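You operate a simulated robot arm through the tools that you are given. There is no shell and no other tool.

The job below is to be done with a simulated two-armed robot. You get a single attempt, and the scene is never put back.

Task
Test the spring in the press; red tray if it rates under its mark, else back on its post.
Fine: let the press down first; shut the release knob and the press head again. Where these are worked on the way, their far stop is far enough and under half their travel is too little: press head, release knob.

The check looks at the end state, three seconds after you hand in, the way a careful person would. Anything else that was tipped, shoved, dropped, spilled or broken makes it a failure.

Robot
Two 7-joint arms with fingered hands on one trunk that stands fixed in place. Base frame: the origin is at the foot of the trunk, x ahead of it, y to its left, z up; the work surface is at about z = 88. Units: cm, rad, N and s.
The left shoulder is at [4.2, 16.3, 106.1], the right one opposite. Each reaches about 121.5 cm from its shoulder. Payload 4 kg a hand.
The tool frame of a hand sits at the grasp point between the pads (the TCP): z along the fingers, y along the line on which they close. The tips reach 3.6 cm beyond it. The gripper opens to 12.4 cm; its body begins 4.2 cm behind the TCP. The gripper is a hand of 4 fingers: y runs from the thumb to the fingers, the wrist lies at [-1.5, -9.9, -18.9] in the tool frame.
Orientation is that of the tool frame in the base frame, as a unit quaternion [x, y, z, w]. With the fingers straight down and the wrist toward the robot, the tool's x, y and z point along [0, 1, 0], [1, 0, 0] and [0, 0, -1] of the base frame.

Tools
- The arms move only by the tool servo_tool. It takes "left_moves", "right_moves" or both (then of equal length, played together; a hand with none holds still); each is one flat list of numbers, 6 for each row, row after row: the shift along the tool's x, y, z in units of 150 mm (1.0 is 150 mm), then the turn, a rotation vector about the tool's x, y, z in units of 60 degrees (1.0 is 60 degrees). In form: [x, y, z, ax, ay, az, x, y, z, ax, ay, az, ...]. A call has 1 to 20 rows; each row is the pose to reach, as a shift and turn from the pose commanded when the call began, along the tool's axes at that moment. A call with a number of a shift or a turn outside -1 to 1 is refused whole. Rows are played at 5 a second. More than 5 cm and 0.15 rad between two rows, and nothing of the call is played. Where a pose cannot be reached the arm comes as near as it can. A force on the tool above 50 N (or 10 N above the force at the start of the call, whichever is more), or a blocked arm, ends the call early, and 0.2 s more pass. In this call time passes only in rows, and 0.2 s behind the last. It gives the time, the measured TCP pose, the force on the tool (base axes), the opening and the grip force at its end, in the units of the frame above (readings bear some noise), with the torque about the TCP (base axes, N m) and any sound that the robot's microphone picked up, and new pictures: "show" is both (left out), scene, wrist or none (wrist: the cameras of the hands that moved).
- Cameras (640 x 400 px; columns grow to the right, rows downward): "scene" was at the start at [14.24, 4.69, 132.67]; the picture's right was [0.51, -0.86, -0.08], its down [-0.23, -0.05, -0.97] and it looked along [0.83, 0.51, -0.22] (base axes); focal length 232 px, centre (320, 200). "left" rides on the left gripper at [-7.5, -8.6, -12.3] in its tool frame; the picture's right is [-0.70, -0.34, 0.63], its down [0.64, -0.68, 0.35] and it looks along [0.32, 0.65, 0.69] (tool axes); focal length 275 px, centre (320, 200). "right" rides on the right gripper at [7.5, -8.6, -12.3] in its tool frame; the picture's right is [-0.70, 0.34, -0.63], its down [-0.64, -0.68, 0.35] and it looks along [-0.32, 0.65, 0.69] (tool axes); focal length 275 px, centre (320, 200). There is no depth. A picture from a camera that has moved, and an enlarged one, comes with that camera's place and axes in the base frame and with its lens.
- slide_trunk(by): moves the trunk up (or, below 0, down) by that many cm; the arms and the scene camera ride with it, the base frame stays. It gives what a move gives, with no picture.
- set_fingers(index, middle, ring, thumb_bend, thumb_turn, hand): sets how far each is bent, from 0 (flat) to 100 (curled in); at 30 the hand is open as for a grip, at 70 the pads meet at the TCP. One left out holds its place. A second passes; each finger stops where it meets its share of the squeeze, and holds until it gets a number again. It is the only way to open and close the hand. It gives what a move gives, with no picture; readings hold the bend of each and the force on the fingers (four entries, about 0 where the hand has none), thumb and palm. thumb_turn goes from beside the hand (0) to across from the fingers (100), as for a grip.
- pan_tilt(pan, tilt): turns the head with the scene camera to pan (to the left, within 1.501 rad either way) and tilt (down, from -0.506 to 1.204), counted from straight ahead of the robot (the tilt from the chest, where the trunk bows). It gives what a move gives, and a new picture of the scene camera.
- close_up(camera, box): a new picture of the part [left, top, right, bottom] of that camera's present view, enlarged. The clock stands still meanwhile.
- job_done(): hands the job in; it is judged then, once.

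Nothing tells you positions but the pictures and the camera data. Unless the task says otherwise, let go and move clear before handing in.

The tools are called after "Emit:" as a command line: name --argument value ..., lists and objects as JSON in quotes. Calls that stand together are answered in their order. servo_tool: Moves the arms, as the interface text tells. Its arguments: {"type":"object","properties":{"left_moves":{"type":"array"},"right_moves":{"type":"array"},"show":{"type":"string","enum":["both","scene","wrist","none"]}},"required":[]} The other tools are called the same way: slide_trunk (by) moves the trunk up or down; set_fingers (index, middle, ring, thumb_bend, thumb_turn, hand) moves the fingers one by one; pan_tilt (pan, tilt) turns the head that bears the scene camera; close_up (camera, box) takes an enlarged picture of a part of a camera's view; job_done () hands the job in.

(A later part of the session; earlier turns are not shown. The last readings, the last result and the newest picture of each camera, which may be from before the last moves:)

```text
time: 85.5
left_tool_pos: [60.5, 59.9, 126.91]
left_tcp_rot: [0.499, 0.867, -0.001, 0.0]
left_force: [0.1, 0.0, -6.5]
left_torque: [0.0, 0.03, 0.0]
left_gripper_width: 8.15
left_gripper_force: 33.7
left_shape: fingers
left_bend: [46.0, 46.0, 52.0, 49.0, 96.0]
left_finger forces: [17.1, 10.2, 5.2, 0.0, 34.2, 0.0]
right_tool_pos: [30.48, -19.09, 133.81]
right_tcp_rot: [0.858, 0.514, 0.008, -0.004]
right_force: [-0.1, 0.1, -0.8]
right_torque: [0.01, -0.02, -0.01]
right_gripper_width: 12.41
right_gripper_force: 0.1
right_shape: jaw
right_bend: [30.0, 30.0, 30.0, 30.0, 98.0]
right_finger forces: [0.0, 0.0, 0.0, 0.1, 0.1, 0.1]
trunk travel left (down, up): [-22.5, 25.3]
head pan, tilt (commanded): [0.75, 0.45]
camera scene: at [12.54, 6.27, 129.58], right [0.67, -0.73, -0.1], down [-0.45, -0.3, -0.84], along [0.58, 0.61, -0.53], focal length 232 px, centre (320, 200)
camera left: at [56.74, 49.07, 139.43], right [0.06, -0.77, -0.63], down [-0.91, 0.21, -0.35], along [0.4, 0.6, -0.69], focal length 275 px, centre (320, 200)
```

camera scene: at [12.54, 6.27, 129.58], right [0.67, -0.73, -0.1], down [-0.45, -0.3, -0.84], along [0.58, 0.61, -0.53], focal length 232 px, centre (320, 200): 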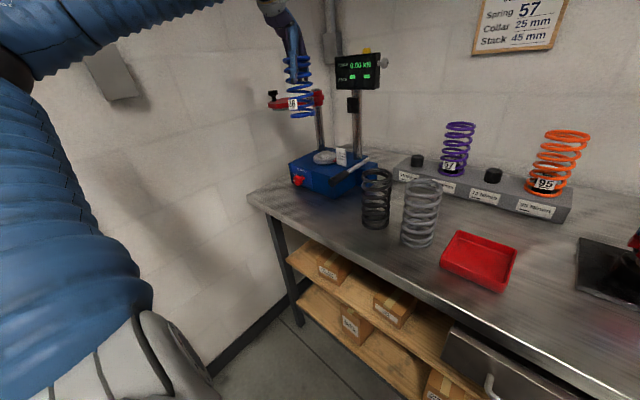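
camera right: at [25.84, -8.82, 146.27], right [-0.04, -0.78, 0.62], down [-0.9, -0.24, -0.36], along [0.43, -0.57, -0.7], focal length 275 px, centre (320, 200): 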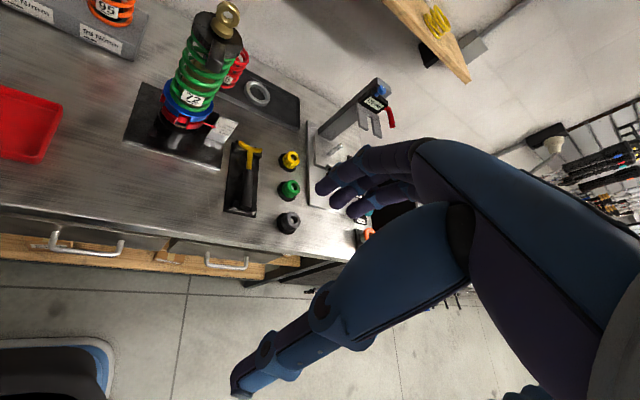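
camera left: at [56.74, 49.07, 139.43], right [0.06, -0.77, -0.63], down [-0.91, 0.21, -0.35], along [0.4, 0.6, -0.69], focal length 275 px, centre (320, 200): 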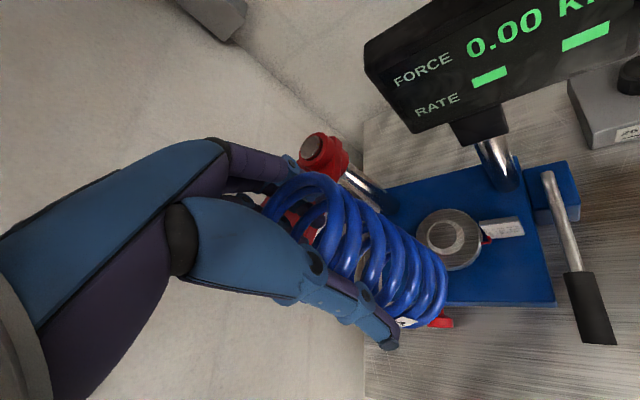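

Held securely. Now I'll carry it to the right, high over the loose springs, in gentle steps.

Emit:
servo_tool --left_moves '[-0.16, -0.123, 0, 0, 0, 0.05, -0.321, -0.246, 0, 0, 0, 0.1, -0.482, -0.37, 0, 0, 0, 0.15, -0.642, -0.493, 0, 0, 0, 0.2, -0.803, -0.616, 0, 0, 0, 0.25]' --show "none"

Emit:
pan_tilt --pan 0.3 --tilt 0.5

```text
time: 86.7
left_tool_pos: [58.82, 44.26, 126.91]
left_tcp_rot: [0.607, 0.795, 0.0, 0.001]
left_force: [0.8, 0.1, -6.6]
left_torque: [0.0, 0.05, 0.0]
left_gripper_width: 8.16
left_gripper_force: 33.7
left_shape: fingers
left_bend: [46.0, 46.0, 52.0, 49.0, 96.0]
left_finger forces: [17.2, 10.3, 5.5, 0.1, 34.0, 0.0]
right_tool_pos: [30.48, -19.16, 133.77]
right_tcp_rot: [0.857, 0.515, 0.008, -0.005]
right_force: [-0.4, 0.0, -0.6]
right_torque: [0.02, 0.03, 0.02]
right_gripper_width: 12.42
right_gripper_force: 0.1
right_shape: jaw
right_bend: [30.0, 30.0, 30.0, 30.0, 98.0]
right_finger forces: [0.0, 0.0, 0.0, 0.0, 0.0, 0.0]
trunk travel left (down, up): [-22.5, 25.3]
head pan, tilt (commanded): [0.75, 0.45]
```

```text
time: 87.6
left_tool_pos: [58.84, 44.36, 126.9]
left_tcp_rot: [0.606, 0.795, -0.001, 0.0]
left_force: [-0.5, -0.1, -7.1]
left_torque: [0.02, 0.01, 0.0]
left_gripper_width: 8.12
left_gripper_force: 33.6
left_shape: fingers
left_bend: [46.0, 46.0, 52.0, 49.0, 96.0]
left_finger forces: [17.2, 10.0, 5.7, 0.1, 34.0, 0.0]
right_tool_pos: [30.55, -19.13, 133.79]
right_tcp_rot: [0.858, 0.514, 0.009, -0.006]
right_force: [-0.1, -0.6, -0.4]
right_torque: [-0.02, 0.0, 0.0]
right_gripper_width: 12.4
right_gripper_force: 0.0
right_shape: jaw
right_bend: [30.0, 30.0, 30.0, 30.0, 98.0]
right_finger forces: [0.1, 0.0, 0.0, 0.0, 0.0, 0.0]
trunk travel left (down, up): [-22.5, 25.3]
head pan, tilt (commanded): [0.3, 0.499]
camera scene: at [14.48, 2.64, 128.83], right [0.29, -0.96, -0.05], down [-0.59, -0.14, -0.8], along [0.76, 0.26, -0.6], focal length 232 px, centre (320, 200)
```

scene: 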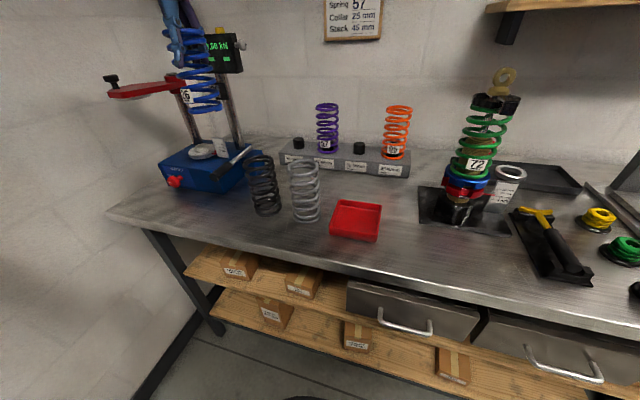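

From this view the tray is clear. I'll zoom to pin down its centre.

Emit:
close_up --camera "scene" --box '[310, 185, 400, 255]'

Emit:
servo_tool --left_moves '[-0.19, -0.07, 0, 0, 0, 0.05, -0.37, -0.14, 0, 0, 0, 0.1, -0.56, -0.21, 0, 0, 0, 0.15, -0.74, -0.27, 0, 0, 0, 0.2, -0.93, -0.33, 0, 0, 0, 0.25]' --show "none"

```text
5.71 times, centred on (355, 220) of scene
camera zoom: at [14.48, 2.64, 128.83], right [0.29, -0.96, -0.05], down [-0.59, -0.14, -0.8], along [0.76, 0.26, -0.6], focal length 1327 px, centre (120, 86)
```

zoom: 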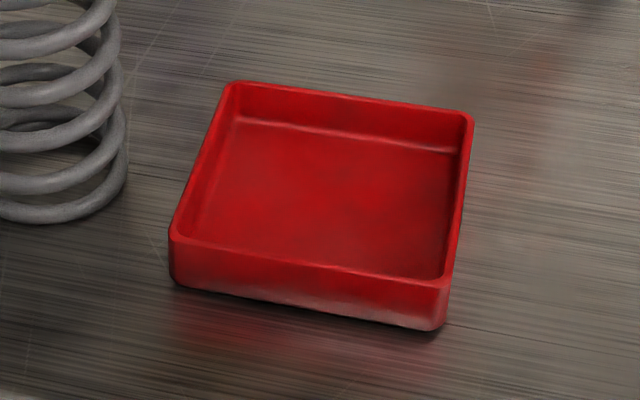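

```text
time: 88.8
left_tool_pos: [57.59, 29.62, 127.07]
left_tcp_rot: [0.706, 0.708, 0.001, 0.001]
left_force: [0.9, -0.1, -7.3]
left_torque: [0.04, 0.02, -0.01]
left_gripper_width: 8.15
left_gripper_force: 33.3
left_shape: fingers
left_bend: [46.0, 46.0, 53.0, 49.0, 96.0]
left_finger forces: [17.3, 10.2, 5.5, 0.0, 33.5, 0.0]
right_tool_pos: [30.54, -19.22, 133.87]
right_tcp_rot: [0.858, 0.514, 0.008, -0.005]
right_force: [-0.7, 0.4, -0.4]
right_torque: [-0.02, -0.03, -0.03]
right_gripper_width: 12.39
right_gripper_force: 0.1
right_shape: jaw
right_bend: [30.0, 30.0, 30.0, 30.0, 98.0]
right_finger forces: [0.0, 0.0, 0.1, 0.0, 0.1, 0.0]
trunk travel left (down, up): [-22.5, 25.3]
head pan, tilt (commanded): [0.3, 0.499]
```

The tray spans about x 53–64, y 2.7–14, centre [58.5, 8.4]. I'll bring the spring over it.

Emit:
servo_tool --left_moves '[-0.2, 0.012, 0, 0, 0, 0, -0.4, 0.024, 0, 0, 0, 0, -0.6, 0.036, 0, 0, 0, 0, -0.8, 0.048, 0, 0, 0, 0, -0.95, 0.06, 0, 0, 0, 0]' --show "none"

Emit:
servo_tool --left_moves '[-0.2, 0, 0, 0, 0, 0, -0.35, 0, 0, 0, 0, 0, -0.465, 0, 0.0, 0, 0, 0, -0.465, 0, 0.2, 0, 0, 0, -0.465, 0, 0.4, 0, 0, 0]' --show "both"

```text
time: 90.0
left_tool_pos: [58.58, 15.61, 127.06]
left_tcp_rot: [0.706, 0.708, -0.001, 0.001]
left_force: [-0.1, -0.5, -7.1]
left_torque: [0.02, 0.04, 0.01]
left_gripper_width: 8.14
left_gripper_force: 33.3
left_shape: fingers
left_bend: [46.0, 47.0, 53.0, 49.0, 96.0]
left_finger forces: [17.3, 10.0, 5.8, 0.1, 33.4, 0.1]
right_tool_pos: [30.58, -19.28, 133.77]
right_tcp_rot: [0.858, 0.514, 0.008, -0.004]
right_force: [0.3, 0.6, 0.8]
right_torque: [0.0, 0.0, -0.03]
right_gripper_width: 12.41
right_gripper_force: 0.0
right_shape: jaw
right_bend: [30.0, 30.0, 30.0, 30.0, 98.0]
right_finger forces: [0.0, 0.0, 0.0, 0.1, 0.1, 0.1]
trunk travel left (down, up): [-22.5, 25.3]
head pan, tilt (commanded): [0.3, 0.499]
```

```text
time: 91.2
left_tool_pos: [58.58, 8.67, 120.75]
left_tcp_rot: [0.706, 0.709, 0.0, 0.001]
left_force: [0.0, 0.0, -7.3]
left_torque: [0.02, 0.04, 0.01]
left_gripper_width: 8.12
left_gripper_force: 33.0
left_shape: fingers
left_bend: [46.0, 47.0, 53.0, 49.0, 96.0]
left_finger forces: [17.3, 10.1, 5.7, 0.0, 33.1, 0.1]
right_tool_pos: [30.62, -19.15, 133.88]
right_tcp_rot: [0.858, 0.514, 0.007, -0.004]
right_force: [0.2, 0.0, -0.4]
right_torque: [-0.02, 0.03, -0.03]
right_gripper_width: 12.38
right_gripper_force: 0.0
right_shape: jaw
right_bend: [30.0, 30.0, 30.0, 30.0, 98.0]
right_finger forces: [0.0, 0.1, 0.1, 0.0, 0.1, 0.1]
trunk travel left (down, up): [-22.5, 25.3]
head pan, tilt (commanded): [0.3, 0.499]
camera scene: at [14.54, 2.61, 128.82], right [0.29, -0.96, -0.05], down [-0.59, -0.14, -0.8], along [0.76, 0.26, -0.6], focal length 232 px, centre (320, 200)
camera left: at [49.97, 1.21, 133.28], right [-0.33, -0.7, -0.63], down [-0.68, 0.64, -0.35], along [0.65, 0.32, -0.69], focal length 275 px, centre (320, 200)
```

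scene: 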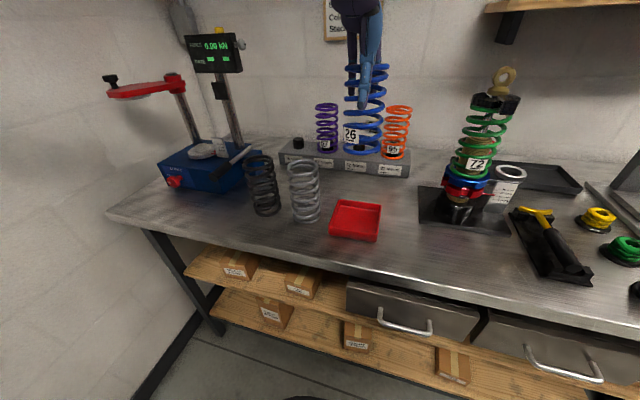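
left: 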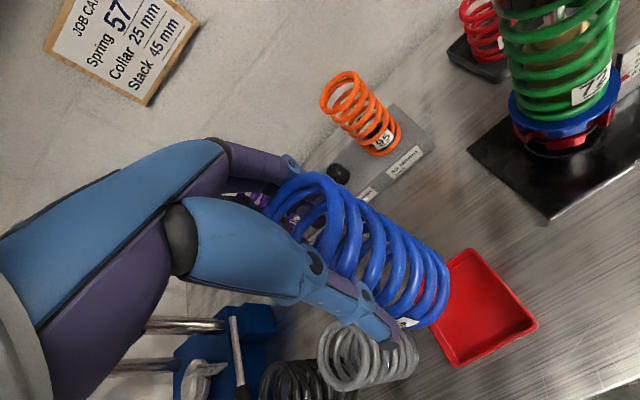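

The spring hangs over the tray. I'll lower it to just above the rim and check alignment.

Emit:
servo_tool --left_moves '[-0.006, -0.008, 0.2, 0, 0, 0, -0.012, -0.016, 0.4, 0, 0, 0, -0.018, -0.024, 0.6, 0, 0, 0, -0.018, -0.024, 0.75, 0, 0, 0, -0.018, -0.024, 0.9, 0, 0, 0]' --show "both"

Emit:
close_up --camera "scene" --box '[300, 120, 420, 260]'

```text
time: 92.4
left_tool_pos: [58.09, 8.27, 107.52]
left_tcp_rot: [0.705, 0.709, -0.001, 0.001]
left_force: [0.9, 0.1, -6.7]
left_torque: [0.05, -0.01, -0.02]
left_gripper_width: 8.13
left_gripper_force: 33.0
left_shape: fingers
left_bend: [46.0, 47.0, 53.0, 49.0, 96.0]
left_finger forces: [17.3, 10.0, 5.7, 0.1, 32.7, 0.1]
right_tool_pos: [30.58, -19.2, 133.85]
right_tcp_rot: [0.857, 0.515, 0.007, -0.004]
right_force: [0.2, -0.5, -0.4]
right_torque: [0.0, 0.02, -0.02]
right_gripper_width: 12.39
right_gripper_force: 0.1
right_shape: jaw
right_bend: [30.0, 30.0, 30.0, 30.0, 98.0]
right_finger forces: [0.1, 0.0, 0.0, 0.0, 0.0, 0.0]
trunk travel left (down, up): [-22.5, 25.3]
head pan, tilt (commanded): [0.3, 0.499]
camera scene: at [14.56, 2.63, 128.81], right [0.29, -0.96, -0.05], down [-0.59, -0.14, -0.8], along [0.75, 0.26, -0.6], focal length 232 px, centre (320, 200)
camera left: at [49.53, 0.89, 119.94], right [-0.33, -0.7, -0.63], down [-0.68, 0.64, -0.35], along [0.65, 0.32, -0.69], focal length 275 px, centre (320, 200)
```

scene: 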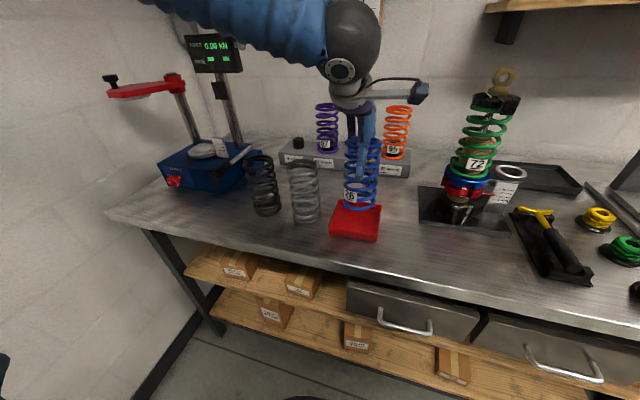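
left: 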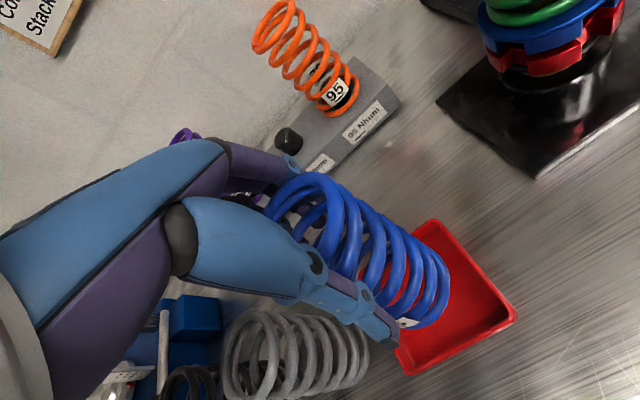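

```text
2.86 times, centred on (360, 190) of scene
camera zoom: at [14.56, 2.63, 128.81], right [0.29, -0.96, -0.05], down [-0.59, -0.14, -0.8], along [0.75, 0.26, -0.6], focal length 664 px, centre (206, 229)
```

zoom: 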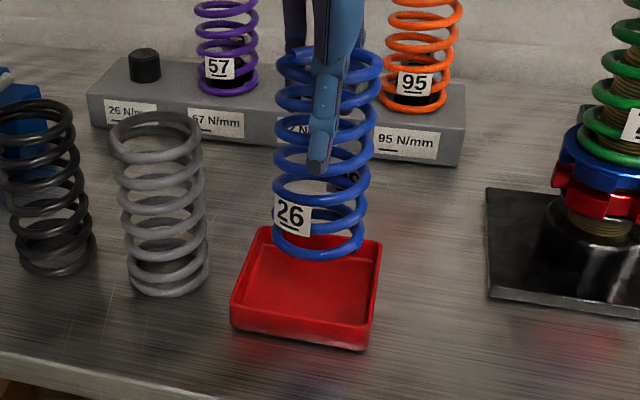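

Slightly off-centre; I'll shift by about 0.7 cm and lower the spring into the tray.

Emit:
servo_tool --left_moves '[0.02, 0.024, 0, 0, 0, 0, 0.04, 0.047, 0, 0, 0, 0, 0.04, 0.047, 0.1, 0, 0, 0, 0.04, 0.047, 0.2, 0, 0, 0, 0.04, 0.047, 0.28, 0, 0, 0]' --show "both"

Emit:
close_up --camera "scene" --box '[300, 120, 420, 260]'

```text
time: 93.6
left_tool_pos: [58.88, 8.91, 103.33]
left_tcp_rot: [0.706, 0.709, 0.0, 0.001]
left_force: [-0.6, -0.2, -7.3]
left_torque: [0.02, 0.03, -0.02]
left_gripper_width: 8.08
left_gripper_force: 33.0
left_shape: fingers
left_bend: [46.0, 47.0, 53.0, 49.0, 96.0]
left_finger forces: [17.3, 9.9, 5.6, 0.0, 32.7, 0.0]
right_tool_pos: [30.63, -19.08, 133.87]
right_tcp_rot: [0.858, 0.514, 0.007, -0.005]
right_force: [0.4, -0.2, 0.7]
right_torque: [-0.01, 0.01, 0.02]
right_gripper_width: 12.4
right_gripper_force: 0.1
right_shape: jaw
right_bend: [30.0, 30.0, 30.0, 30.0, 98.0]
right_finger forces: [0.0, 0.0, 0.0, 0.0, 0.0, 0.1]
trunk travel left (down, up): [-22.5, 25.3]
head pan, tilt (commanded): [0.3, 0.499]
camera scene: at [14.52, 2.62, 128.82], right [0.29, -0.96, -0.05], down [-0.59, -0.14, -0.8], along [0.76, 0.26, -0.6], focal length 232 px, centre (320, 200)
camera left: at [50.19, 1.42, 115.71], right [-0.33, -0.7, -0.63], down [-0.68, 0.64, -0.35], along [0.65, 0.32, -0.69], focal length 275 px, centre (320, 200)
```

scene: 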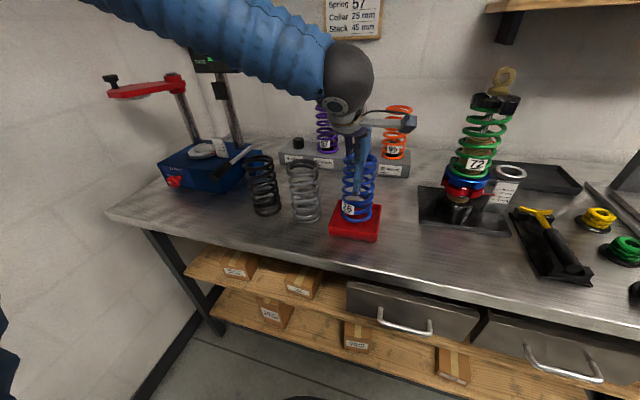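
left: 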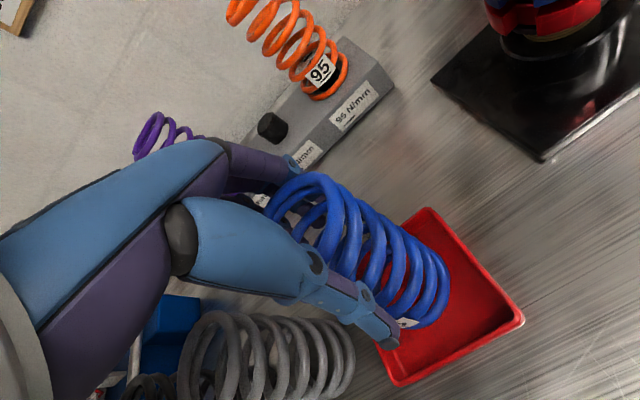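

```text
2.86 times, centred on (360, 190) of scene
camera zoom: at [14.52, 2.62, 128.82], right [0.29, -0.96, -0.05], down [-0.59, -0.14, -0.8], along [0.76, 0.26, -0.6], focal length 664 px, centre (206, 229)
```

zoom: 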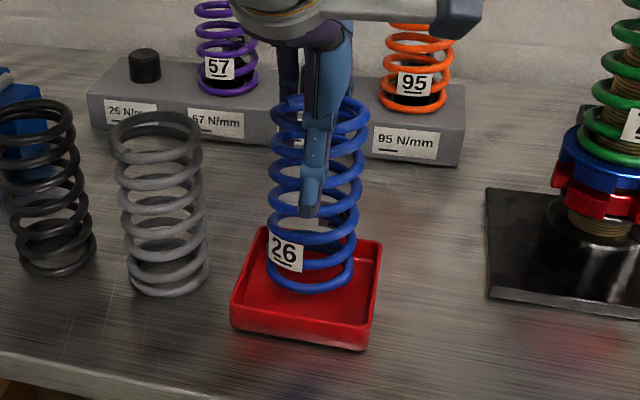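

Well inside the tray and about 1 cm above its floor. I'll lower in small steps until it touches.

Emit:
servo_tool --left_moves '[0, 0, 0.02, 0, 0, 0, 0, 0, 0.04, 0, 0, 0, 0, 0, 0.055, 0, 0, 0]' --show "none"

```text
time: 94.4
left_tool_pos: [58.89, 8.87, 102.42]
left_tcp_rot: [0.705, 0.709, 0.0, 0.001]
left_force: [-0.1, -0.4, -6.8]
left_torque: [0.05, 0.05, -0.01]
left_gripper_width: 8.1
left_gripper_force: 32.8
left_shape: fingers
left_bend: [46.0, 47.0, 53.0, 49.0, 96.0]
left_finger forces: [17.3, 10.0, 5.5, 0.0, 32.7, 0.0]
right_tool_pos: [30.59, -19.17, 133.93]
right_tcp_rot: [0.858, 0.514, 0.008, -0.005]
right_force: [0.1, 0.0, -0.9]
right_torque: [0.02, -0.04, 0.03]
right_gripper_width: 12.39
right_gripper_force: 0.1
right_shape: jaw
right_bend: [30.0, 30.0, 30.0, 30.0, 98.0]
right_finger forces: [0.1, 0.0, 0.0, 0.0, 0.0, 0.1]
trunk travel left (down, up): [-22.5, 25.3]
head pan, tilt (commanded): [0.3, 0.499]
```

Emit:
servo_tool --left_moves '[0, 0, 0.015, 0, 0, 0, 0, 0, 0.03, 0, 0, 0]' --show "none"

Emit:
close_up --camera "scene" --box '[310, 160, 410, 250]'

```text
time: 95.0
left_tool_pos: [58.85, 9.01, 102.06]
left_tcp_rot: [0.706, 0.709, 0.0, 0.001]
left_force: [0.2, 0.7, -4.5]
left_torque: [0.08, -0.12, 0.0]
left_gripper_width: 8.09
left_gripper_force: 33.5
left_shape: fingers
left_bend: [46.0, 47.0, 53.0, 49.0, 96.0]
left_finger forces: [17.4, 10.2, 6.1, 0.0, 33.2, 0.0]
right_tool_pos: [30.49, -19.21, 133.82]
right_tcp_rot: [0.858, 0.514, 0.008, -0.005]
right_force: [-0.3, 0.2, 0.2]
right_torque: [-0.01, -0.03, 0.0]
right_gripper_width: 12.4
right_gripper_force: 0.2
right_shape: jaw
right_bend: [30.0, 30.0, 30.0, 30.0, 98.0]
right_finger forces: [0.1, 0.0, 0.1, 0.0, 0.0, 0.0]
trunk travel left (down, up): [-22.5, 25.3]
head pan, tilt (commanded): [0.3, 0.499]
```

```text
4.44 times, centred on (360, 205) of scene
camera zoom: at [14.45, 2.61, 128.84], right [0.29, -0.96, -0.05], down [-0.59, -0.14, -0.8], along [0.76, 0.26, -0.6], focal length 1032 px, centre (142, 178)
```

zoom: 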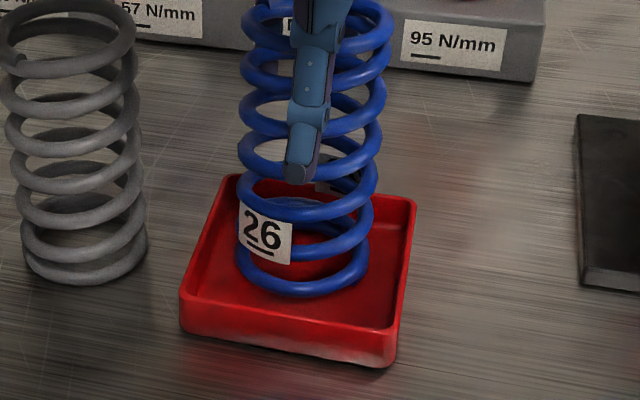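

Contact has begun (load reduced from 7 to 4.5 N) and it is centred in the tray. A hair lower, then I'll open the fingers.

Emit:
servo_tool --left_moves '[0, 0, 0.01, 0, 0, 0, 0, 0, 0.015, 0, 0, 0]' --show "none"

```text
time: 95.6
left_tool_pos: [58.89, 8.96, 101.87]
left_tcp_rot: [0.706, 0.709, 0.002, 0.002]
left_force: [-0.4, -0.4, 11.8]
left_torque: [0.02, -0.53, -0.03]
left_gripper_width: 8.12
left_gripper_force: 35.0
left_shape: fingers
left_bend: [45.0, 47.0, 53.0, 49.0, 96.0]
left_finger forces: [17.2, 9.9, 6.2, 0.0, 36.7, 0.0]
right_tool_pos: [30.36, -19.17, 133.99]
right_tcp_rot: [0.858, 0.514, 0.009, -0.004]
right_force: [-0.8, 0.7, 1.0]
right_torque: [-0.02, 0.0, -0.01]
right_gripper_width: 12.41
right_gripper_force: 0.1
right_shape: jaw
right_bend: [30.0, 30.0, 30.0, 30.0, 98.0]
right_finger forces: [0.1, 0.1, 0.0, 0.1, 0.0, 0.1]
trunk travel left (down, up): [-22.5, 25.3]
head pan, tilt (commanded): [0.3, 0.499]
```

Now fully supported. I'll ease back a hair and open the hand.

Emit:
servo_tool --left_moves '[0, 0, -0.005, 0, 0, 0]' --show "none"

Emit:
set_fingers --hand "left" --index 38 --middle 38 --ring 38 --thumb_bend 40

Emit:
close_up --camera "scene" --box '[300, 120, 420, 260]'

Emit:
close_up --camera "left" --box '[0, 0, 640, 400]'

```text
time: 96.0
left_tool_pos: [58.82, 8.85, 101.93]
left_tcp_rot: [0.706, 0.708, 0.001, 0.002]
left_force: [0.1, -1.2, 11.3]
left_torque: [0.0, -0.62, -0.03]
left_gripper_width: 8.1
left_gripper_force: 35.7
left_shape: fingers
left_bend: [45.0, 47.0, 53.0, 49.0, 96.0]
left_finger forces: [17.3, 10.4, 6.4, 0.0, 36.6, 0.1]
right_tool_pos: [30.32, -19.17, 133.81]
right_tcp_rot: [0.858, 0.514, 0.009, -0.004]
right_force: [0.4, -0.4, 0.7]
right_torque: [0.01, 0.0, 0.01]
right_gripper_width: 12.39
right_gripper_force: 0.1
right_shape: jaw
right_bend: [30.0, 30.0, 30.0, 30.0, 98.0]
right_finger forces: [0.0, 0.0, 0.0, 0.1, 0.0, 0.1]
trunk travel left (down, up): [-22.5, 25.3]
head pan, tilt (commanded): [0.3, 0.499]
```

```text
time: 97.0
left_tool_pos: [58.93, 8.98, 101.8]
left_tcp_rot: [0.706, 0.709, 0.0, 0.001]
left_force: [-2.2, 0.2, 0.0]
left_torque: [0.01, -0.04, 0.04]
left_gripper_width: 9.71
left_gripper_force: 0.7
left_shape: fingers
left_bend: [38.0, 38.0, 38.0, 40.0, 97.0]
left_finger forces: [0.0, 0.1, 0.1, 0.0, 1.3, 0.1]
right_tool_pos: [30.52, -19.14, 133.8]
right_tcp_rot: [0.857, 0.515, 0.008, -0.006]
right_force: [-0.5, 0.1, 0.0]
right_torque: [-0.03, -0.01, 0.03]
right_gripper_width: 12.39
right_gripper_force: 0.1
right_shape: jaw
right_bend: [30.0, 30.0, 30.0, 30.0, 98.0]
right_finger forces: [0.1, 0.0, 0.0, 0.0, 0.0, 0.0]
trunk travel left (down, up): [-22.5, 25.3]
head pan, tilt (commanded): [0.3, 0.499]
```

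```text
2.86 times, centred on (360, 190) of scene
camera zoom: at [14.43, 2.61, 128.84], right [0.29, -0.96, -0.05], down [-0.59, -0.14, -0.8], along [0.76, 0.26, -0.6], focal length 664 px, centre (206, 229)
```

zoom: 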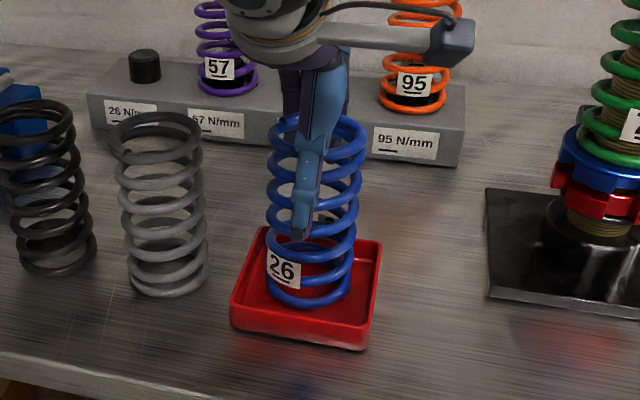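

```text
1.00 times, centred on (320, 200) of left (not enlarged: the box is as wide or as high as the picture)
camera zoom: at [50.12, 1.47, 114.22], right [-0.33, -0.7, -0.63], down [-0.68, 0.64, -0.35], along [0.65, 0.32, -0.69], focal length 275 px, centre (320, 200)
```

zoom: 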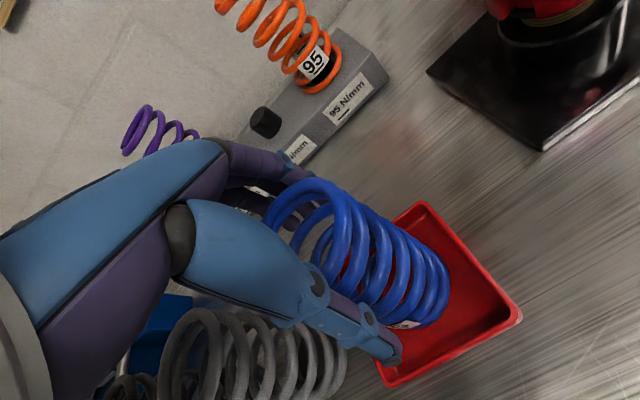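

The spring stands in the tray. The thumb still brushes it, so I'll open fully before rising.

Emit:
set_fingers --hand "left" --index 32 --middle 32 --ring 32 --thumb_bend 30

Emit:
servo_tool --left_moves '[0, 0, -0.05, 0, 0, 0, 0, 0, -0.15, 0, 0, 0, 0, 0, -0.3, 0, 0, 0, 0, 0, -0.5, 0, 0, 0, 0, 0, -0.7, 0, 0, 0, 0, 0, -0.95, 0, 0, 0]' --show "both"

```text
time: 98.0
left_tool_pos: [58.9, 9.02, 101.89]
left_tcp_rot: [0.706, 0.708, 0.0, 0.002]
left_force: [0.5, 0.0, 0.8]
left_torque: [0.05, 0.0, -0.04]
left_gripper_width: 12.02
left_gripper_force: 0.1
left_shape: fingers
left_bend: [32.0, 32.0, 32.0, 30.0, 97.0]
left_finger forces: [0.1, 0.1, 0.0, 0.0, 0.1, 0.0]
right_tool_pos: [30.48, -19.11, 133.81]
right_tcp_rot: [0.857, 0.515, 0.008, -0.004]
right_force: [-1.1, -0.3, 0.1]
right_torque: [0.0, 0.02, 0.01]
right_gripper_width: 12.4
right_gripper_force: 0.1
right_shape: jaw
right_bend: [30.0, 30.0, 30.0, 30.0, 98.0]
right_finger forces: [0.1, 0.0, 0.0, 0.0, 0.0, 0.0]
trunk travel left (down, up): [-22.5, 25.3]
head pan, tilt (commanded): [0.3, 0.499]
```

```text
time: 99.4
left_tool_pos: [58.77, 8.97, 116.29]
left_tcp_rot: [0.705, 0.709, 0.0, 0.001]
left_force: [0.0, -0.2, 0.4]
left_torque: [-0.01, -0.01, -0.02]
left_gripper_width: 12.02
left_gripper_force: 0.0
left_shape: fingers
left_bend: [32.0, 32.0, 32.0, 30.0, 97.0]
left_finger forces: [0.0, 0.0, 0.0, 0.0, 0.0, 0.0]
right_tool_pos: [30.34, -19.12, 133.79]
right_tcp_rot: [0.858, 0.514, 0.008, -0.005]
right_force: [0.0, 0.5, -0.8]
right_torque: [0.01, -0.02, -0.01]
right_gripper_width: 12.37
right_gripper_force: 0.0
right_shape: jaw
right_bend: [30.0, 30.0, 30.0, 30.0, 98.0]
right_finger forces: [0.0, 0.0, 0.1, 0.1, 0.0, 0.1]
trunk travel left (down, up): [-22.5, 25.3]
head pan, tilt (commanded): [0.3, 0.499]
camera scene: at [14.34, 2.59, 128.86], right [0.29, -0.96, -0.05], down [-0.59, -0.14, -0.8], along [0.76, 0.26, -0.6], focal length 232 px, centre (320, 200)
camera left: at [50.05, 1.45, 128.62], right [-0.33, -0.7, -0.63], down [-0.68, 0.64, -0.35], along [0.65, 0.32, -0.69], focal length 275 px, centre (320, 200)
```

scene: 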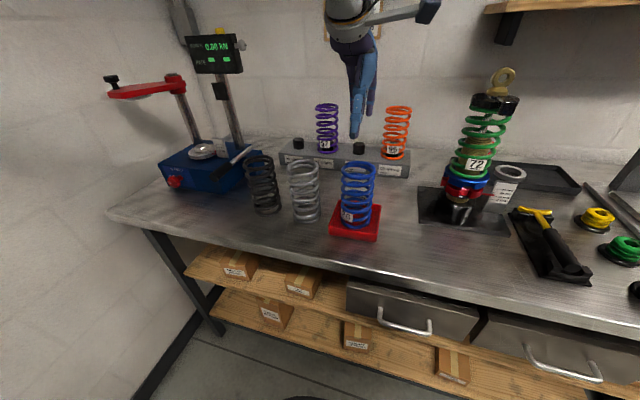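
left: 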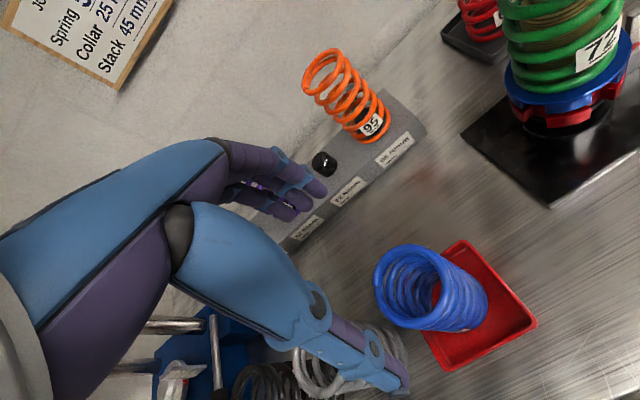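

The blue spring stands upright in the red tray. Now back to the press: I'll rise and travel left above everything.

Emit:
servo_tool --left_moves '[0, 0, -0.27, 0, 0, 0, 0.1, 0, -0.54, 0, 0, 0, 0.3, 0, -0.8, 0, 0, 0, 0.55, 0, -0.85, 0, 0, 0, 0.8, 0, -0.85, 0, 0, 0, 1.0, 0, -0.85, 0, 0, 0]' --show "none"

Emit:
servo_tool --left_moves '[0.2, 0, 0, 0, 0, 0, 0.4, 0, 0, 0, 0, 0, 0.6, 0, 0, 0, 0, 0, 0.8, 0, 0, 0, 0, 0, 1.0, 0, 0, 0, 0, 0]' --show "none"

Emit:
servo_tool --left_moves '[0.2, 0, 0, 0, 0, 0, 0.4, 0, 0, 0, 0, 0, 0.6, 0, 0, 0, 0, 0, 0.8, 0, 0, 0, 0, 0, 1.0, 0, 0, 0, 0, 0]' --show "none"

Emit:
pan_tilt --pan 0.75 --tilt 0.45

```text
time: 100.8
left_tool_pos: [58.73, 24.06, 128.8]
left_tcp_rot: [0.706, 0.708, 0.0, 0.001]
left_force: [-1.2, 0.2, -0.6]
left_torque: [-0.01, -0.01, 0.0]
left_gripper_width: 12.0
left_gripper_force: 0.0
left_shape: fingers
left_bend: [32.0, 32.0, 32.0, 30.0, 97.0]
left_finger forces: [0.0, 0.0, 0.0, 0.1, 0.0, 0.0]
right_tool_pos: [30.51, -19.1, 133.86]
right_tcp_rot: [0.857, 0.515, 0.008, -0.004]
right_force: [-0.8, 0.6, -0.3]
right_torque: [0.02, 0.03, -0.01]
right_gripper_width: 12.41
right_gripper_force: 0.0
right_shape: jaw
right_bend: [30.0, 30.0, 30.0, 30.0, 98.0]
right_finger forces: [0.0, 0.0, 0.1, 0.0, 0.0, 0.0]
trunk travel left (down, up): [-22.5, 25.3]
head pan, tilt (commanded): [0.3, 0.499]
```

```text
time: 102.0
left_tool_pos: [58.73, 39.1, 128.81]
left_tcp_rot: [0.706, 0.709, 0.001, 0.001]
left_force: [0.0, 0.0, 0.6]
left_torque: [-0.02, 0.01, 0.03]
left_gripper_width: 12.02
left_gripper_force: 0.2
left_shape: fingers
left_bend: [32.0, 32.0, 32.0, 30.0, 97.0]
left_finger forces: [0.0, 0.1, 0.1, 0.0, 0.0, 0.1]
right_tool_pos: [30.49, -19.07, 133.81]
right_tcp_rot: [0.858, 0.514, 0.007, -0.003]
right_force: [0.5, 0.3, -0.3]
right_torque: [-0.04, -0.01, -0.01]
right_gripper_width: 12.39
right_gripper_force: 0.1
right_shape: jaw
right_bend: [30.0, 30.0, 30.0, 30.0, 98.0]
right_finger forces: [0.1, 0.1, 0.1, 0.0, 0.0, 0.0]
trunk travel left (down, up): [-22.5, 25.3]
head pan, tilt (commanded): [0.3, 0.499]
```

```text
time: 103.2
left_tool_pos: [58.71, 54.04, 128.72]
left_tcp_rot: [0.706, 0.708, 0.0, 0.001]
left_force: [0.0, -0.2, 0.5]
left_torque: [-0.01, 0.0, 0.0]
left_gripper_width: 12.01
left_gripper_force: 0.0
left_shape: fingers
left_bend: [32.0, 32.0, 32.0, 30.0, 97.0]
left_finger forces: [0.1, 0.1, 0.0, 0.0, 0.0, 0.1]
right_tool_pos: [30.44, -19.08, 133.78]
right_tcp_rot: [0.857, 0.515, 0.008, -0.003]
right_force: [1.0, -0.2, 0.2]
right_torque: [0.0, 0.0, 0.0]
right_gripper_width: 12.39
right_gripper_force: 0.0
right_shape: jaw
right_bend: [30.0, 30.0, 30.0, 30.0, 98.0]
right_finger forces: [0.0, 0.1, 0.1, 0.1, 0.0, 0.0]
trunk travel left (down, up): [-22.5, 25.3]
head pan, tilt (commanded): [0.3, 0.499]
```

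```text
time: 104.1
left_tool_pos: [58.62, 54.0, 128.77]
left_tcp_rot: [0.705, 0.709, 0.0, 0.001]
left_force: [-0.6, 0.7, 0.8]
left_torque: [-0.03, -0.02, -0.01]
left_gripper_width: 12.02
left_gripper_force: 0.0
left_shape: fingers
left_bend: [32.0, 32.0, 32.0, 30.0, 97.0]
left_finger forces: [0.0, 0.1, 0.0, 0.1, 0.0, 0.1]
right_tool_pos: [30.49, -19.16, 133.76]
right_tcp_rot: [0.858, 0.514, 0.009, -0.005]
right_force: [0.0, -0.8, 0.0]
right_torque: [-0.02, -0.01, 0.01]
right_gripper_width: 12.41
right_gripper_force: 0.1
right_shape: jaw
right_bend: [30.0, 30.0, 30.0, 30.0, 98.0]
right_finger forces: [0.0, 0.0, 0.0, 0.0, 0.0, 0.1]
trunk travel left (down, up): [-22.5, 25.3]
head pan, tilt (commanded): [0.75, 0.45]
camera scene: at [12.57, 6.22, 129.58], right [0.67, -0.73, -0.1], down [-0.45, -0.3, -0.84], along [0.58, 0.61, -0.53], focal length 232 px, centre (320, 200)
```

scene: 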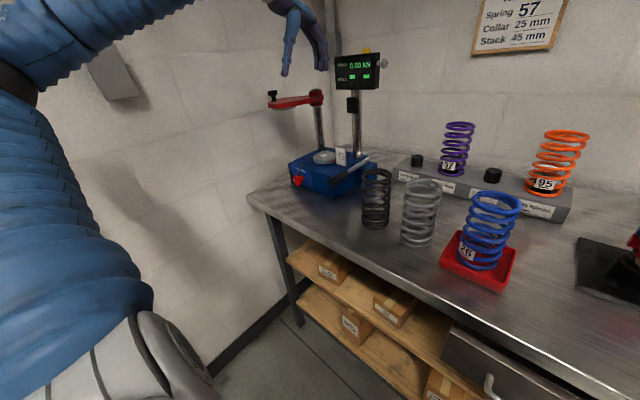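

The tray and all springs look right. Next I'll return to the head's handle at about [65.4, 78.4], turning the hand as it was when I let go.

Emit:
set_fingers --hand "left" --index 48 --middle 48 --ring 48 --thumb_bend 48

Emit:
servo_tool --left_moves '[0.13, 0.02, -0.01, 0, 0, 0.095, 0.26, 0.04, -0.02, 0, 0, 0.19, 0.39, 0.06, -0.03, 0, 0, 0.286, 0.52, 0.08, -0.04, 0, 0, 0.381, 0.65, 0.1, -0.05, 0, 0, 0.476, 0.78, 0.12, -0.05, 0, 0, 0.571, 0.92, 0.133, -0.05, 0, 0, 0.667]' --show "both"

```text
time: 105.1
left_tool_pos: [58.65, 54.01, 128.78]
left_tcp_rot: [0.705, 0.709, 0.001, 0.001]
left_force: [-0.7, 0.3, -0.1]
left_torque: [-0.03, 0.0, -0.02]
left_gripper_width: 6.84
left_gripper_force: 0.1
left_shape: fingers
left_bend: [48.0, 48.0, 48.0, 48.0, 97.0]
left_finger forces: [0.1, 0.0, 0.0, 0.1, 0.0, 0.0]
right_tool_pos: [30.39, -19.12, 133.89]
right_tcp_rot: [0.858, 0.514, 0.009, -0.005]
right_force: [-0.2, 0.5, 0.1]
right_torque: [-0.02, -0.01, -0.02]
right_gripper_width: 12.43
right_gripper_force: 0.1
right_shape: jaw
right_bend: [30.0, 30.0, 30.0, 30.0, 98.0]
right_finger forces: [0.0, 0.0, 0.0, 0.0, 0.1, 0.0]
trunk travel left (down, up): [-22.5, 25.3]
head pan, tilt (commanded): [0.75, 0.45]
```

```text
time: 106.7
left_tool_pos: [60.59, 67.93, 129.64]
left_tcp_rot: [0.906, 0.423, 0.001, 0.001]
left_force: [0.0, 0.2, 0.3]
left_torque: [-0.04, 0.01, 0.02]
left_gripper_width: 6.85
left_gripper_force: 0.1
left_shape: fingers
left_bend: [48.0, 48.0, 48.0, 48.0, 97.0]
left_finger forces: [0.0, 0.1, 0.0, 0.0, 0.0, 0.0]
right_tool_pos: [30.4, -19.11, 133.8]
right_tcp_rot: [0.858, 0.514, 0.007, -0.004]
right_force: [-0.1, 0.3, 0.2]
right_torque: [-0.01, -0.01, -0.02]
right_gripper_width: 12.41
right_gripper_force: 0.1
right_shape: jaw
right_bend: [30.0, 30.0, 30.0, 30.0, 98.0]
right_finger forces: [0.0, 0.0, 0.0, 0.0, 0.0, 0.1]
trunk travel left (down, up): [-22.5, 25.3]
head pan, tilt (commanded): [0.75, 0.45]
camera scene: at [12.59, 6.26, 129.57], right [0.67, -0.73, -0.1], down [-0.45, -0.3, -0.84], along [0.58, 0.61, -0.53], focal length 232 px, centre (320, 200)
camera left: at [49.03, 67.76, 142.01], right [-0.7, -0.32, -0.63], down [-0.11, 0.93, -0.35], along [0.7, -0.18, -0.69], focal length 275 px, centre (320, 200)
```

scene: 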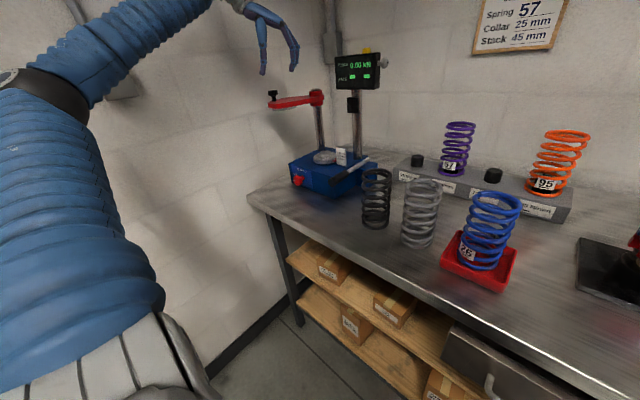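
left: 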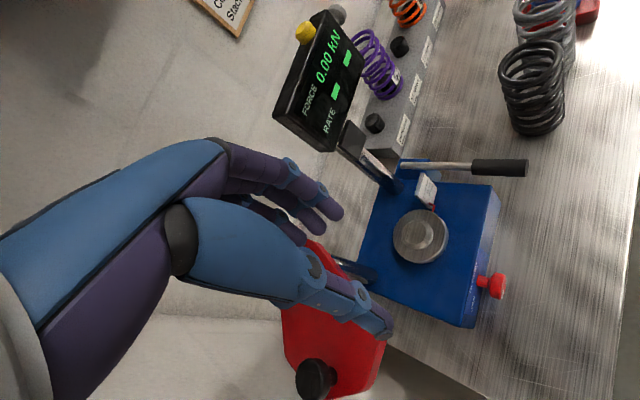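

The handle shows at about [64.8, 78.1]. I'll move above it.

Emit:
servo_tool --left_moves '[0.18, -0.053, 0, 0, 0, 0, 0.36, -0.106, 0, 0, 0, 0, 0.54, -0.158, 0.05, 0, 0, 0, 0.72, -0.211, 0.1, 0, 0, 0]' --show "none"

Emit:
close_up --camera "left" --box '[160, 100, 480, 300]'

Emit:
close_up --camera "scene" --box '[220, 20, 380, 200]'

```text
time: 107.7
left_tool_pos: [65.17, 78.13, 128.13]
left_tcp_rot: [0.906, 0.424, 0.001, 0.002]
left_force: [0.5, 0.7, 0.3]
left_torque: [-0.05, 0.01, 0.01]
left_gripper_width: 6.84
left_gripper_force: 0.1
left_shape: fingers
left_bend: [48.0, 48.0, 48.0, 48.0, 97.0]
left_finger forces: [0.0, 0.0, 0.0, 0.0, 0.1, 0.0]
right_tool_pos: [30.56, -19.03, 133.82]
right_tcp_rot: [0.858, 0.514, 0.007, -0.004]
right_force: [0.0, -0.3, 0.6]
right_torque: [0.04, 0.05, -0.01]
right_gripper_width: 12.39
right_gripper_force: 0.0
right_shape: jaw
right_bend: [30.0, 30.0, 30.0, 30.0, 98.0]
right_finger forces: [0.0, 0.1, 0.0, 0.0, 0.1, 0.0]
trunk travel left (down, up): [-22.5, 25.3]
head pan, tilt (commanded): [0.75, 0.45]
```

```text
2.00 times, centred on (320, 200) of left
camera zoom: at [53.58, 77.9, 140.47], right [-0.7, -0.32, -0.63], down [-0.11, 0.93, -0.35], along [0.7, -0.17, -0.69], focal length 551 px, centre (320, 200)
```

zoom: 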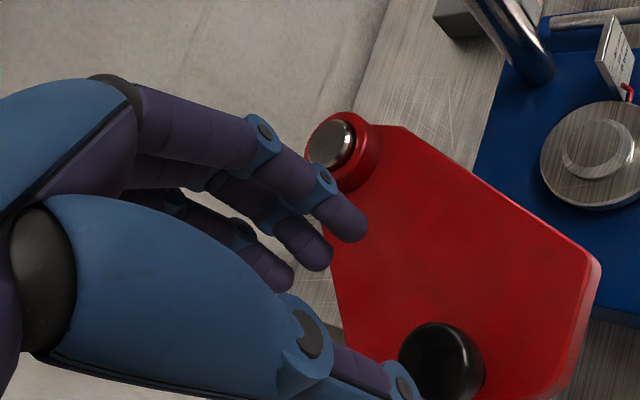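

```text
2.22 times, centred on (300, 110) of scene
camera zoom: at [12.63, 6.25, 129.56], right [0.67, -0.73, -0.1], down [-0.45, -0.3, -0.84], along [0.58, 0.61, -0.53], focal length 516 px, centre (364, 400)
```

zoom: 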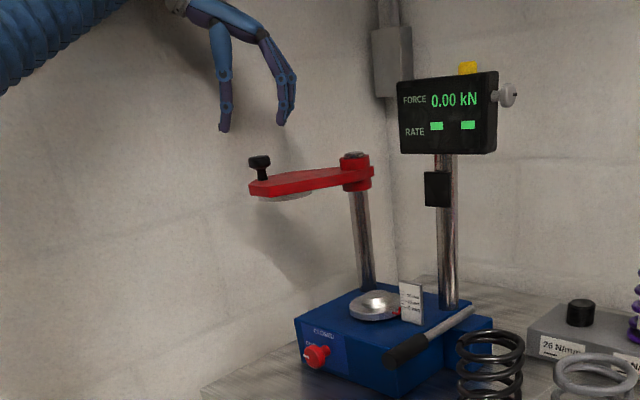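

The handle is at [64.9, 78.5]. Lowering over it and gripping.

Emit:
servo_tool --left_moves '[0.005, -0.015, 0.15, 0, 0, 0, 0.01, -0.03, 0.3, 0, 0, 0, 0.01, -0.03, 0.455, 0, 0, 0]' --show "none"

Emit:
set_fingers --hand "left" --index 73 --middle 73 --ring 73 --thumb_bend 73

Emit:
close_up --camera "left" --box '[160, 100, 480, 300]'

```text
time: 108.5
left_tool_pos: [64.74, 78.3, 121.36]
left_tcp_rot: [0.906, 0.424, 0.0, 0.0]
left_force: [-0.8, -0.4, 0.5]
left_torque: [0.0, 0.02, -0.02]
left_gripper_width: 6.84
left_gripper_force: 0.1
left_shape: fingers
left_bend: [48.0, 48.0, 48.0, 48.0, 97.0]
left_finger forces: [0.0, 0.0, 0.0, 0.0, 0.0, 0.0]
right_tool_pos: [30.37, -19.25, 133.76]
right_tcp_rot: [0.858, 0.513, 0.008, -0.005]
right_force: [-0.7, 0.3, 0.4]
right_torque: [0.01, 0.01, 0.0]
right_gripper_width: 12.42
right_gripper_force: 0.1
right_shape: jaw
right_bend: [30.0, 30.0, 30.0, 30.0, 98.0]
right_finger forces: [0.0, 0.0, 0.0, 0.0, 0.1, 0.0]
trunk travel left (down, up): [-22.5, 25.3]
head pan, tilt (commanded): [0.75, 0.45]
```

```text
time: 109.5
left_tool_pos: [64.79, 78.3, 121.22]
left_tcp_rot: [0.905, 0.425, 0.0, 0.0]
left_force: [1.1, -6.1, -6.2]
left_torque: [-0.22, 0.05, -0.29]
left_gripper_width: 1.42
left_gripper_force: 23.6
left_shape: fingers
left_bend: [71.0, 65.0, 71.0, 66.0, 96.0]
left_finger forces: [10.9, 10.5, 7.4, 0.0, 19.3, 0.1]
right_tool_pos: [30.44, -19.46, 133.74]
right_tcp_rot: [0.857, 0.515, 0.009, -0.005]
right_force: [-0.8, 0.9, 0.2]
right_torque: [0.03, -0.02, 0.01]
right_gripper_width: 12.38
right_gripper_force: 0.2
right_shape: jaw
right_bend: [30.0, 30.0, 30.0, 30.0, 98.0]
right_finger forces: [0.0, 0.1, 0.0, 0.0, 0.0, 0.0]
trunk travel left (down, up): [-22.5, 25.3]
head pan, tilt (commanded): [0.75, 0.45]
```

```text
2.00 times, centred on (320, 200) of left
camera zoom: at [53.23, 78.06, 133.69], right [-0.7, -0.32, -0.63], down [-0.11, 0.93, -0.35], along [0.7, -0.17, -0.69], focal length 551 px, centre (320, 200)
```

zoom: 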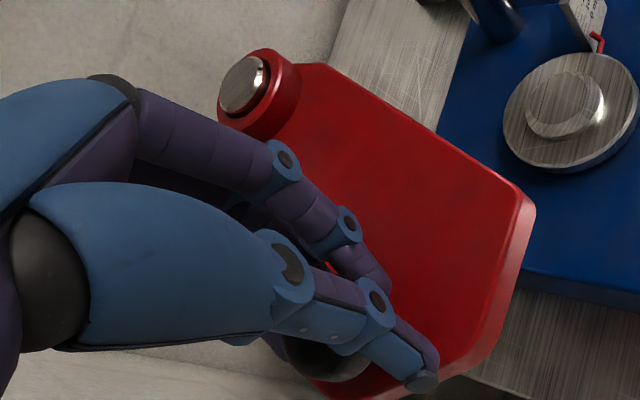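

Gripped. Swinging the head back toward closed: first 60° of the arc.

Emit:
servo_tool --left_moves '[-0.123, 0.006, 0, 0, 0, -0.125, -0.245, 0.028, 0, 0, 0, -0.25, -0.363, 0.066, 0, 0, 0, -0.375, -0.475, 0.119, 0, 0, 0, -0.5, -0.579, 0.186, 0, 0, 0, -0.625, -0.674, 0.266, 0, 0, 0, -0.75, -0.757, 0.358, 0, 0, 0, -0.875, -0.828, 0.46, 0, 0, 0, -1.0]' --show "both"

```text
time: 111.3
left_tool_pos: [62.42, 64.47, 121.18]
left_tcp_rot: [0.571, 0.821, -0.001, 0.0]
left_force: [1.5, -2.0, -2.2]
left_torque: [-0.16, -0.1, -0.26]
left_gripper_width: 1.01
left_gripper_force: 22.3
left_shape: fingers
left_bend: [72.0, 65.0, 71.0, 66.0, 95.0]
left_finger forces: [8.2, 9.3, 8.4, 0.0, 18.7, 0.0]
right_tool_pos: [30.57, -19.29, 133.8]
right_tcp_rot: [0.857, 0.515, 0.008, -0.005]
right_force: [0.0, 0.4, 0.3]
right_torque: [0.02, 0.03, -0.04]
right_gripper_width: 12.37
right_gripper_force: 0.0
right_shape: jaw
right_bend: [30.0, 30.0, 30.0, 30.0, 98.0]
right_finger forces: [0.0, 0.0, 0.0, 0.0, 0.1, 0.1]
trunk travel left (down, up): [-22.5, 25.3]
head pan, tilt (commanded): [0.75, 0.45]
camera scene: at [12.63, 6.13, 129.57], right [0.67, -0.73, -0.11], down [-0.45, -0.3, -0.84], along [0.58, 0.61, -0.53], focal length 232 px, centre (320, 200)
camera left: at [56.64, 54.55, 133.55], right [-0.07, -0.77, -0.63], down [-0.86, 0.37, -0.35], along [0.5, 0.52, -0.69], focal length 275 px, centre (320, 200)
```

scene: 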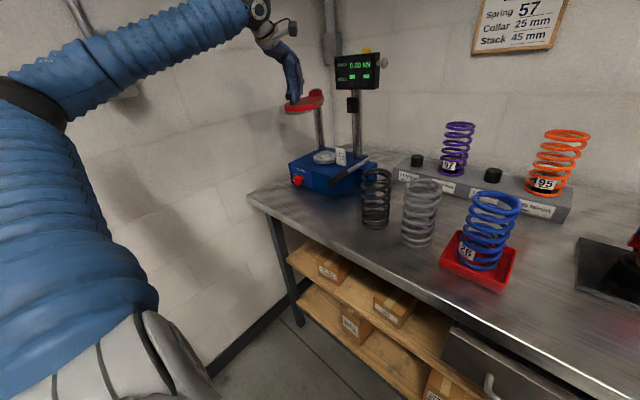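
left: 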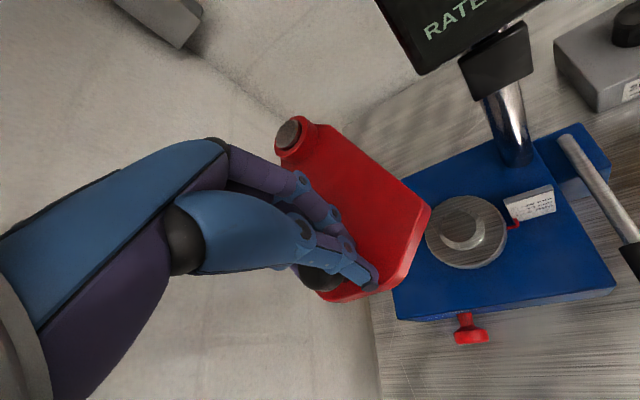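

The head follows smoothly. Second part of the arc, to the closed position.

Emit:
servo_tool --left_moves '[-0.123, 0.007, 0, 0, 0, -0.125, -0.245, 0.028, 0, 0, 0, -0.25, -0.362, 0.066, 0, 0, 0, -0.375, -0.475, 0.119, 0, 0, 0, -0.5, -0.554, 0.17, 0, 0, 0, -0.595, -0.58, 0.19, 0, 0, 0, -0.63]' --show "both"

Emit:
close_up --camera "scene" --box '[260, 20, 420, 200]'

```text
time: 112.7
left_tool_pos: [67.73, 57.32, 120.99]
left_tcp_rot: [0.275, 0.962, 0.0, 0.001]
left_force: [-2.7, -6.5, -7.8]
left_torque: [-0.17, -0.04, -0.18]
left_gripper_width: 0.63
left_gripper_force: 20.9
left_shape: fingers
left_bend: [72.0, 67.0, 71.0, 67.0, 94.0]
left_finger forces: [7.0, 8.1, 10.0, 0.0, 16.4, 0.1]
right_tool_pos: [30.45, -19.15, 133.7]
right_tcp_rot: [0.858, 0.514, 0.009, -0.005]
right_force: [0.6, 0.2, -0.4]
right_torque: [-0.01, -0.03, 0.01]
right_gripper_width: 12.42
right_gripper_force: 0.0
right_shape: jaw
right_bend: [30.0, 30.0, 30.0, 30.0, 98.0]
right_finger forces: [0.1, 0.0, 0.1, 0.0, 0.0, 0.0]
trunk travel left (down, up): [-22.5, 25.3]
head pan, tilt (commanded): [0.75, 0.45]
camera scene: at [12.58, 6.17, 129.58], right [0.67, -0.73, -0.1], down [-0.45, -0.3, -0.84], along [0.58, 0.61, -0.53], focal length 232 px, centre (320, 200)
camera left: at [69.47, 46.11, 133.48], right [0.41, -0.66, -0.63], down [-0.91, -0.24, -0.35], along [0.08, 0.72, -0.69], focal length 275 px, centre (320, 200)
```

scene: 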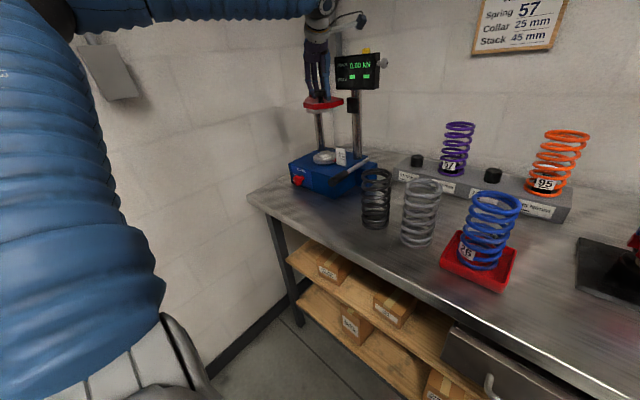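
left: 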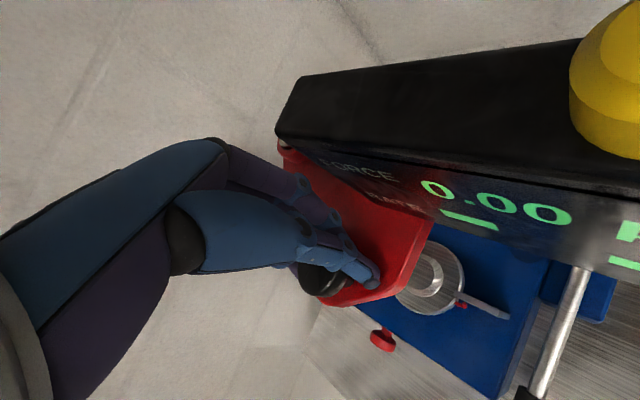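

```text
2.22 times, centred on (340, 110) of scene
camera zoom: at [12.58, 6.17, 129.58], right [0.67, -0.73, -0.1], down [-0.45, -0.3, -0.84], along [0.58, 0.61, -0.53], focal length 516 px, centre (276, 400)
```

zoom: 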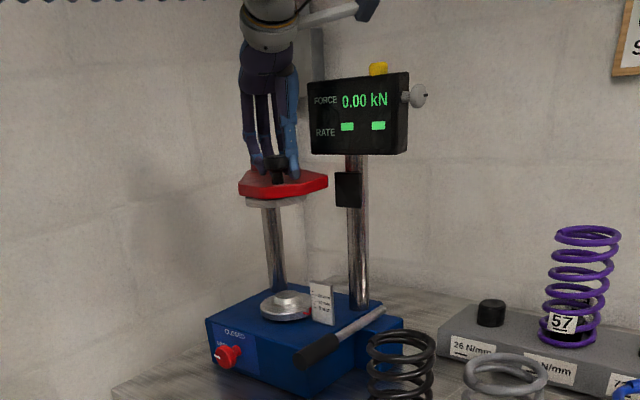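

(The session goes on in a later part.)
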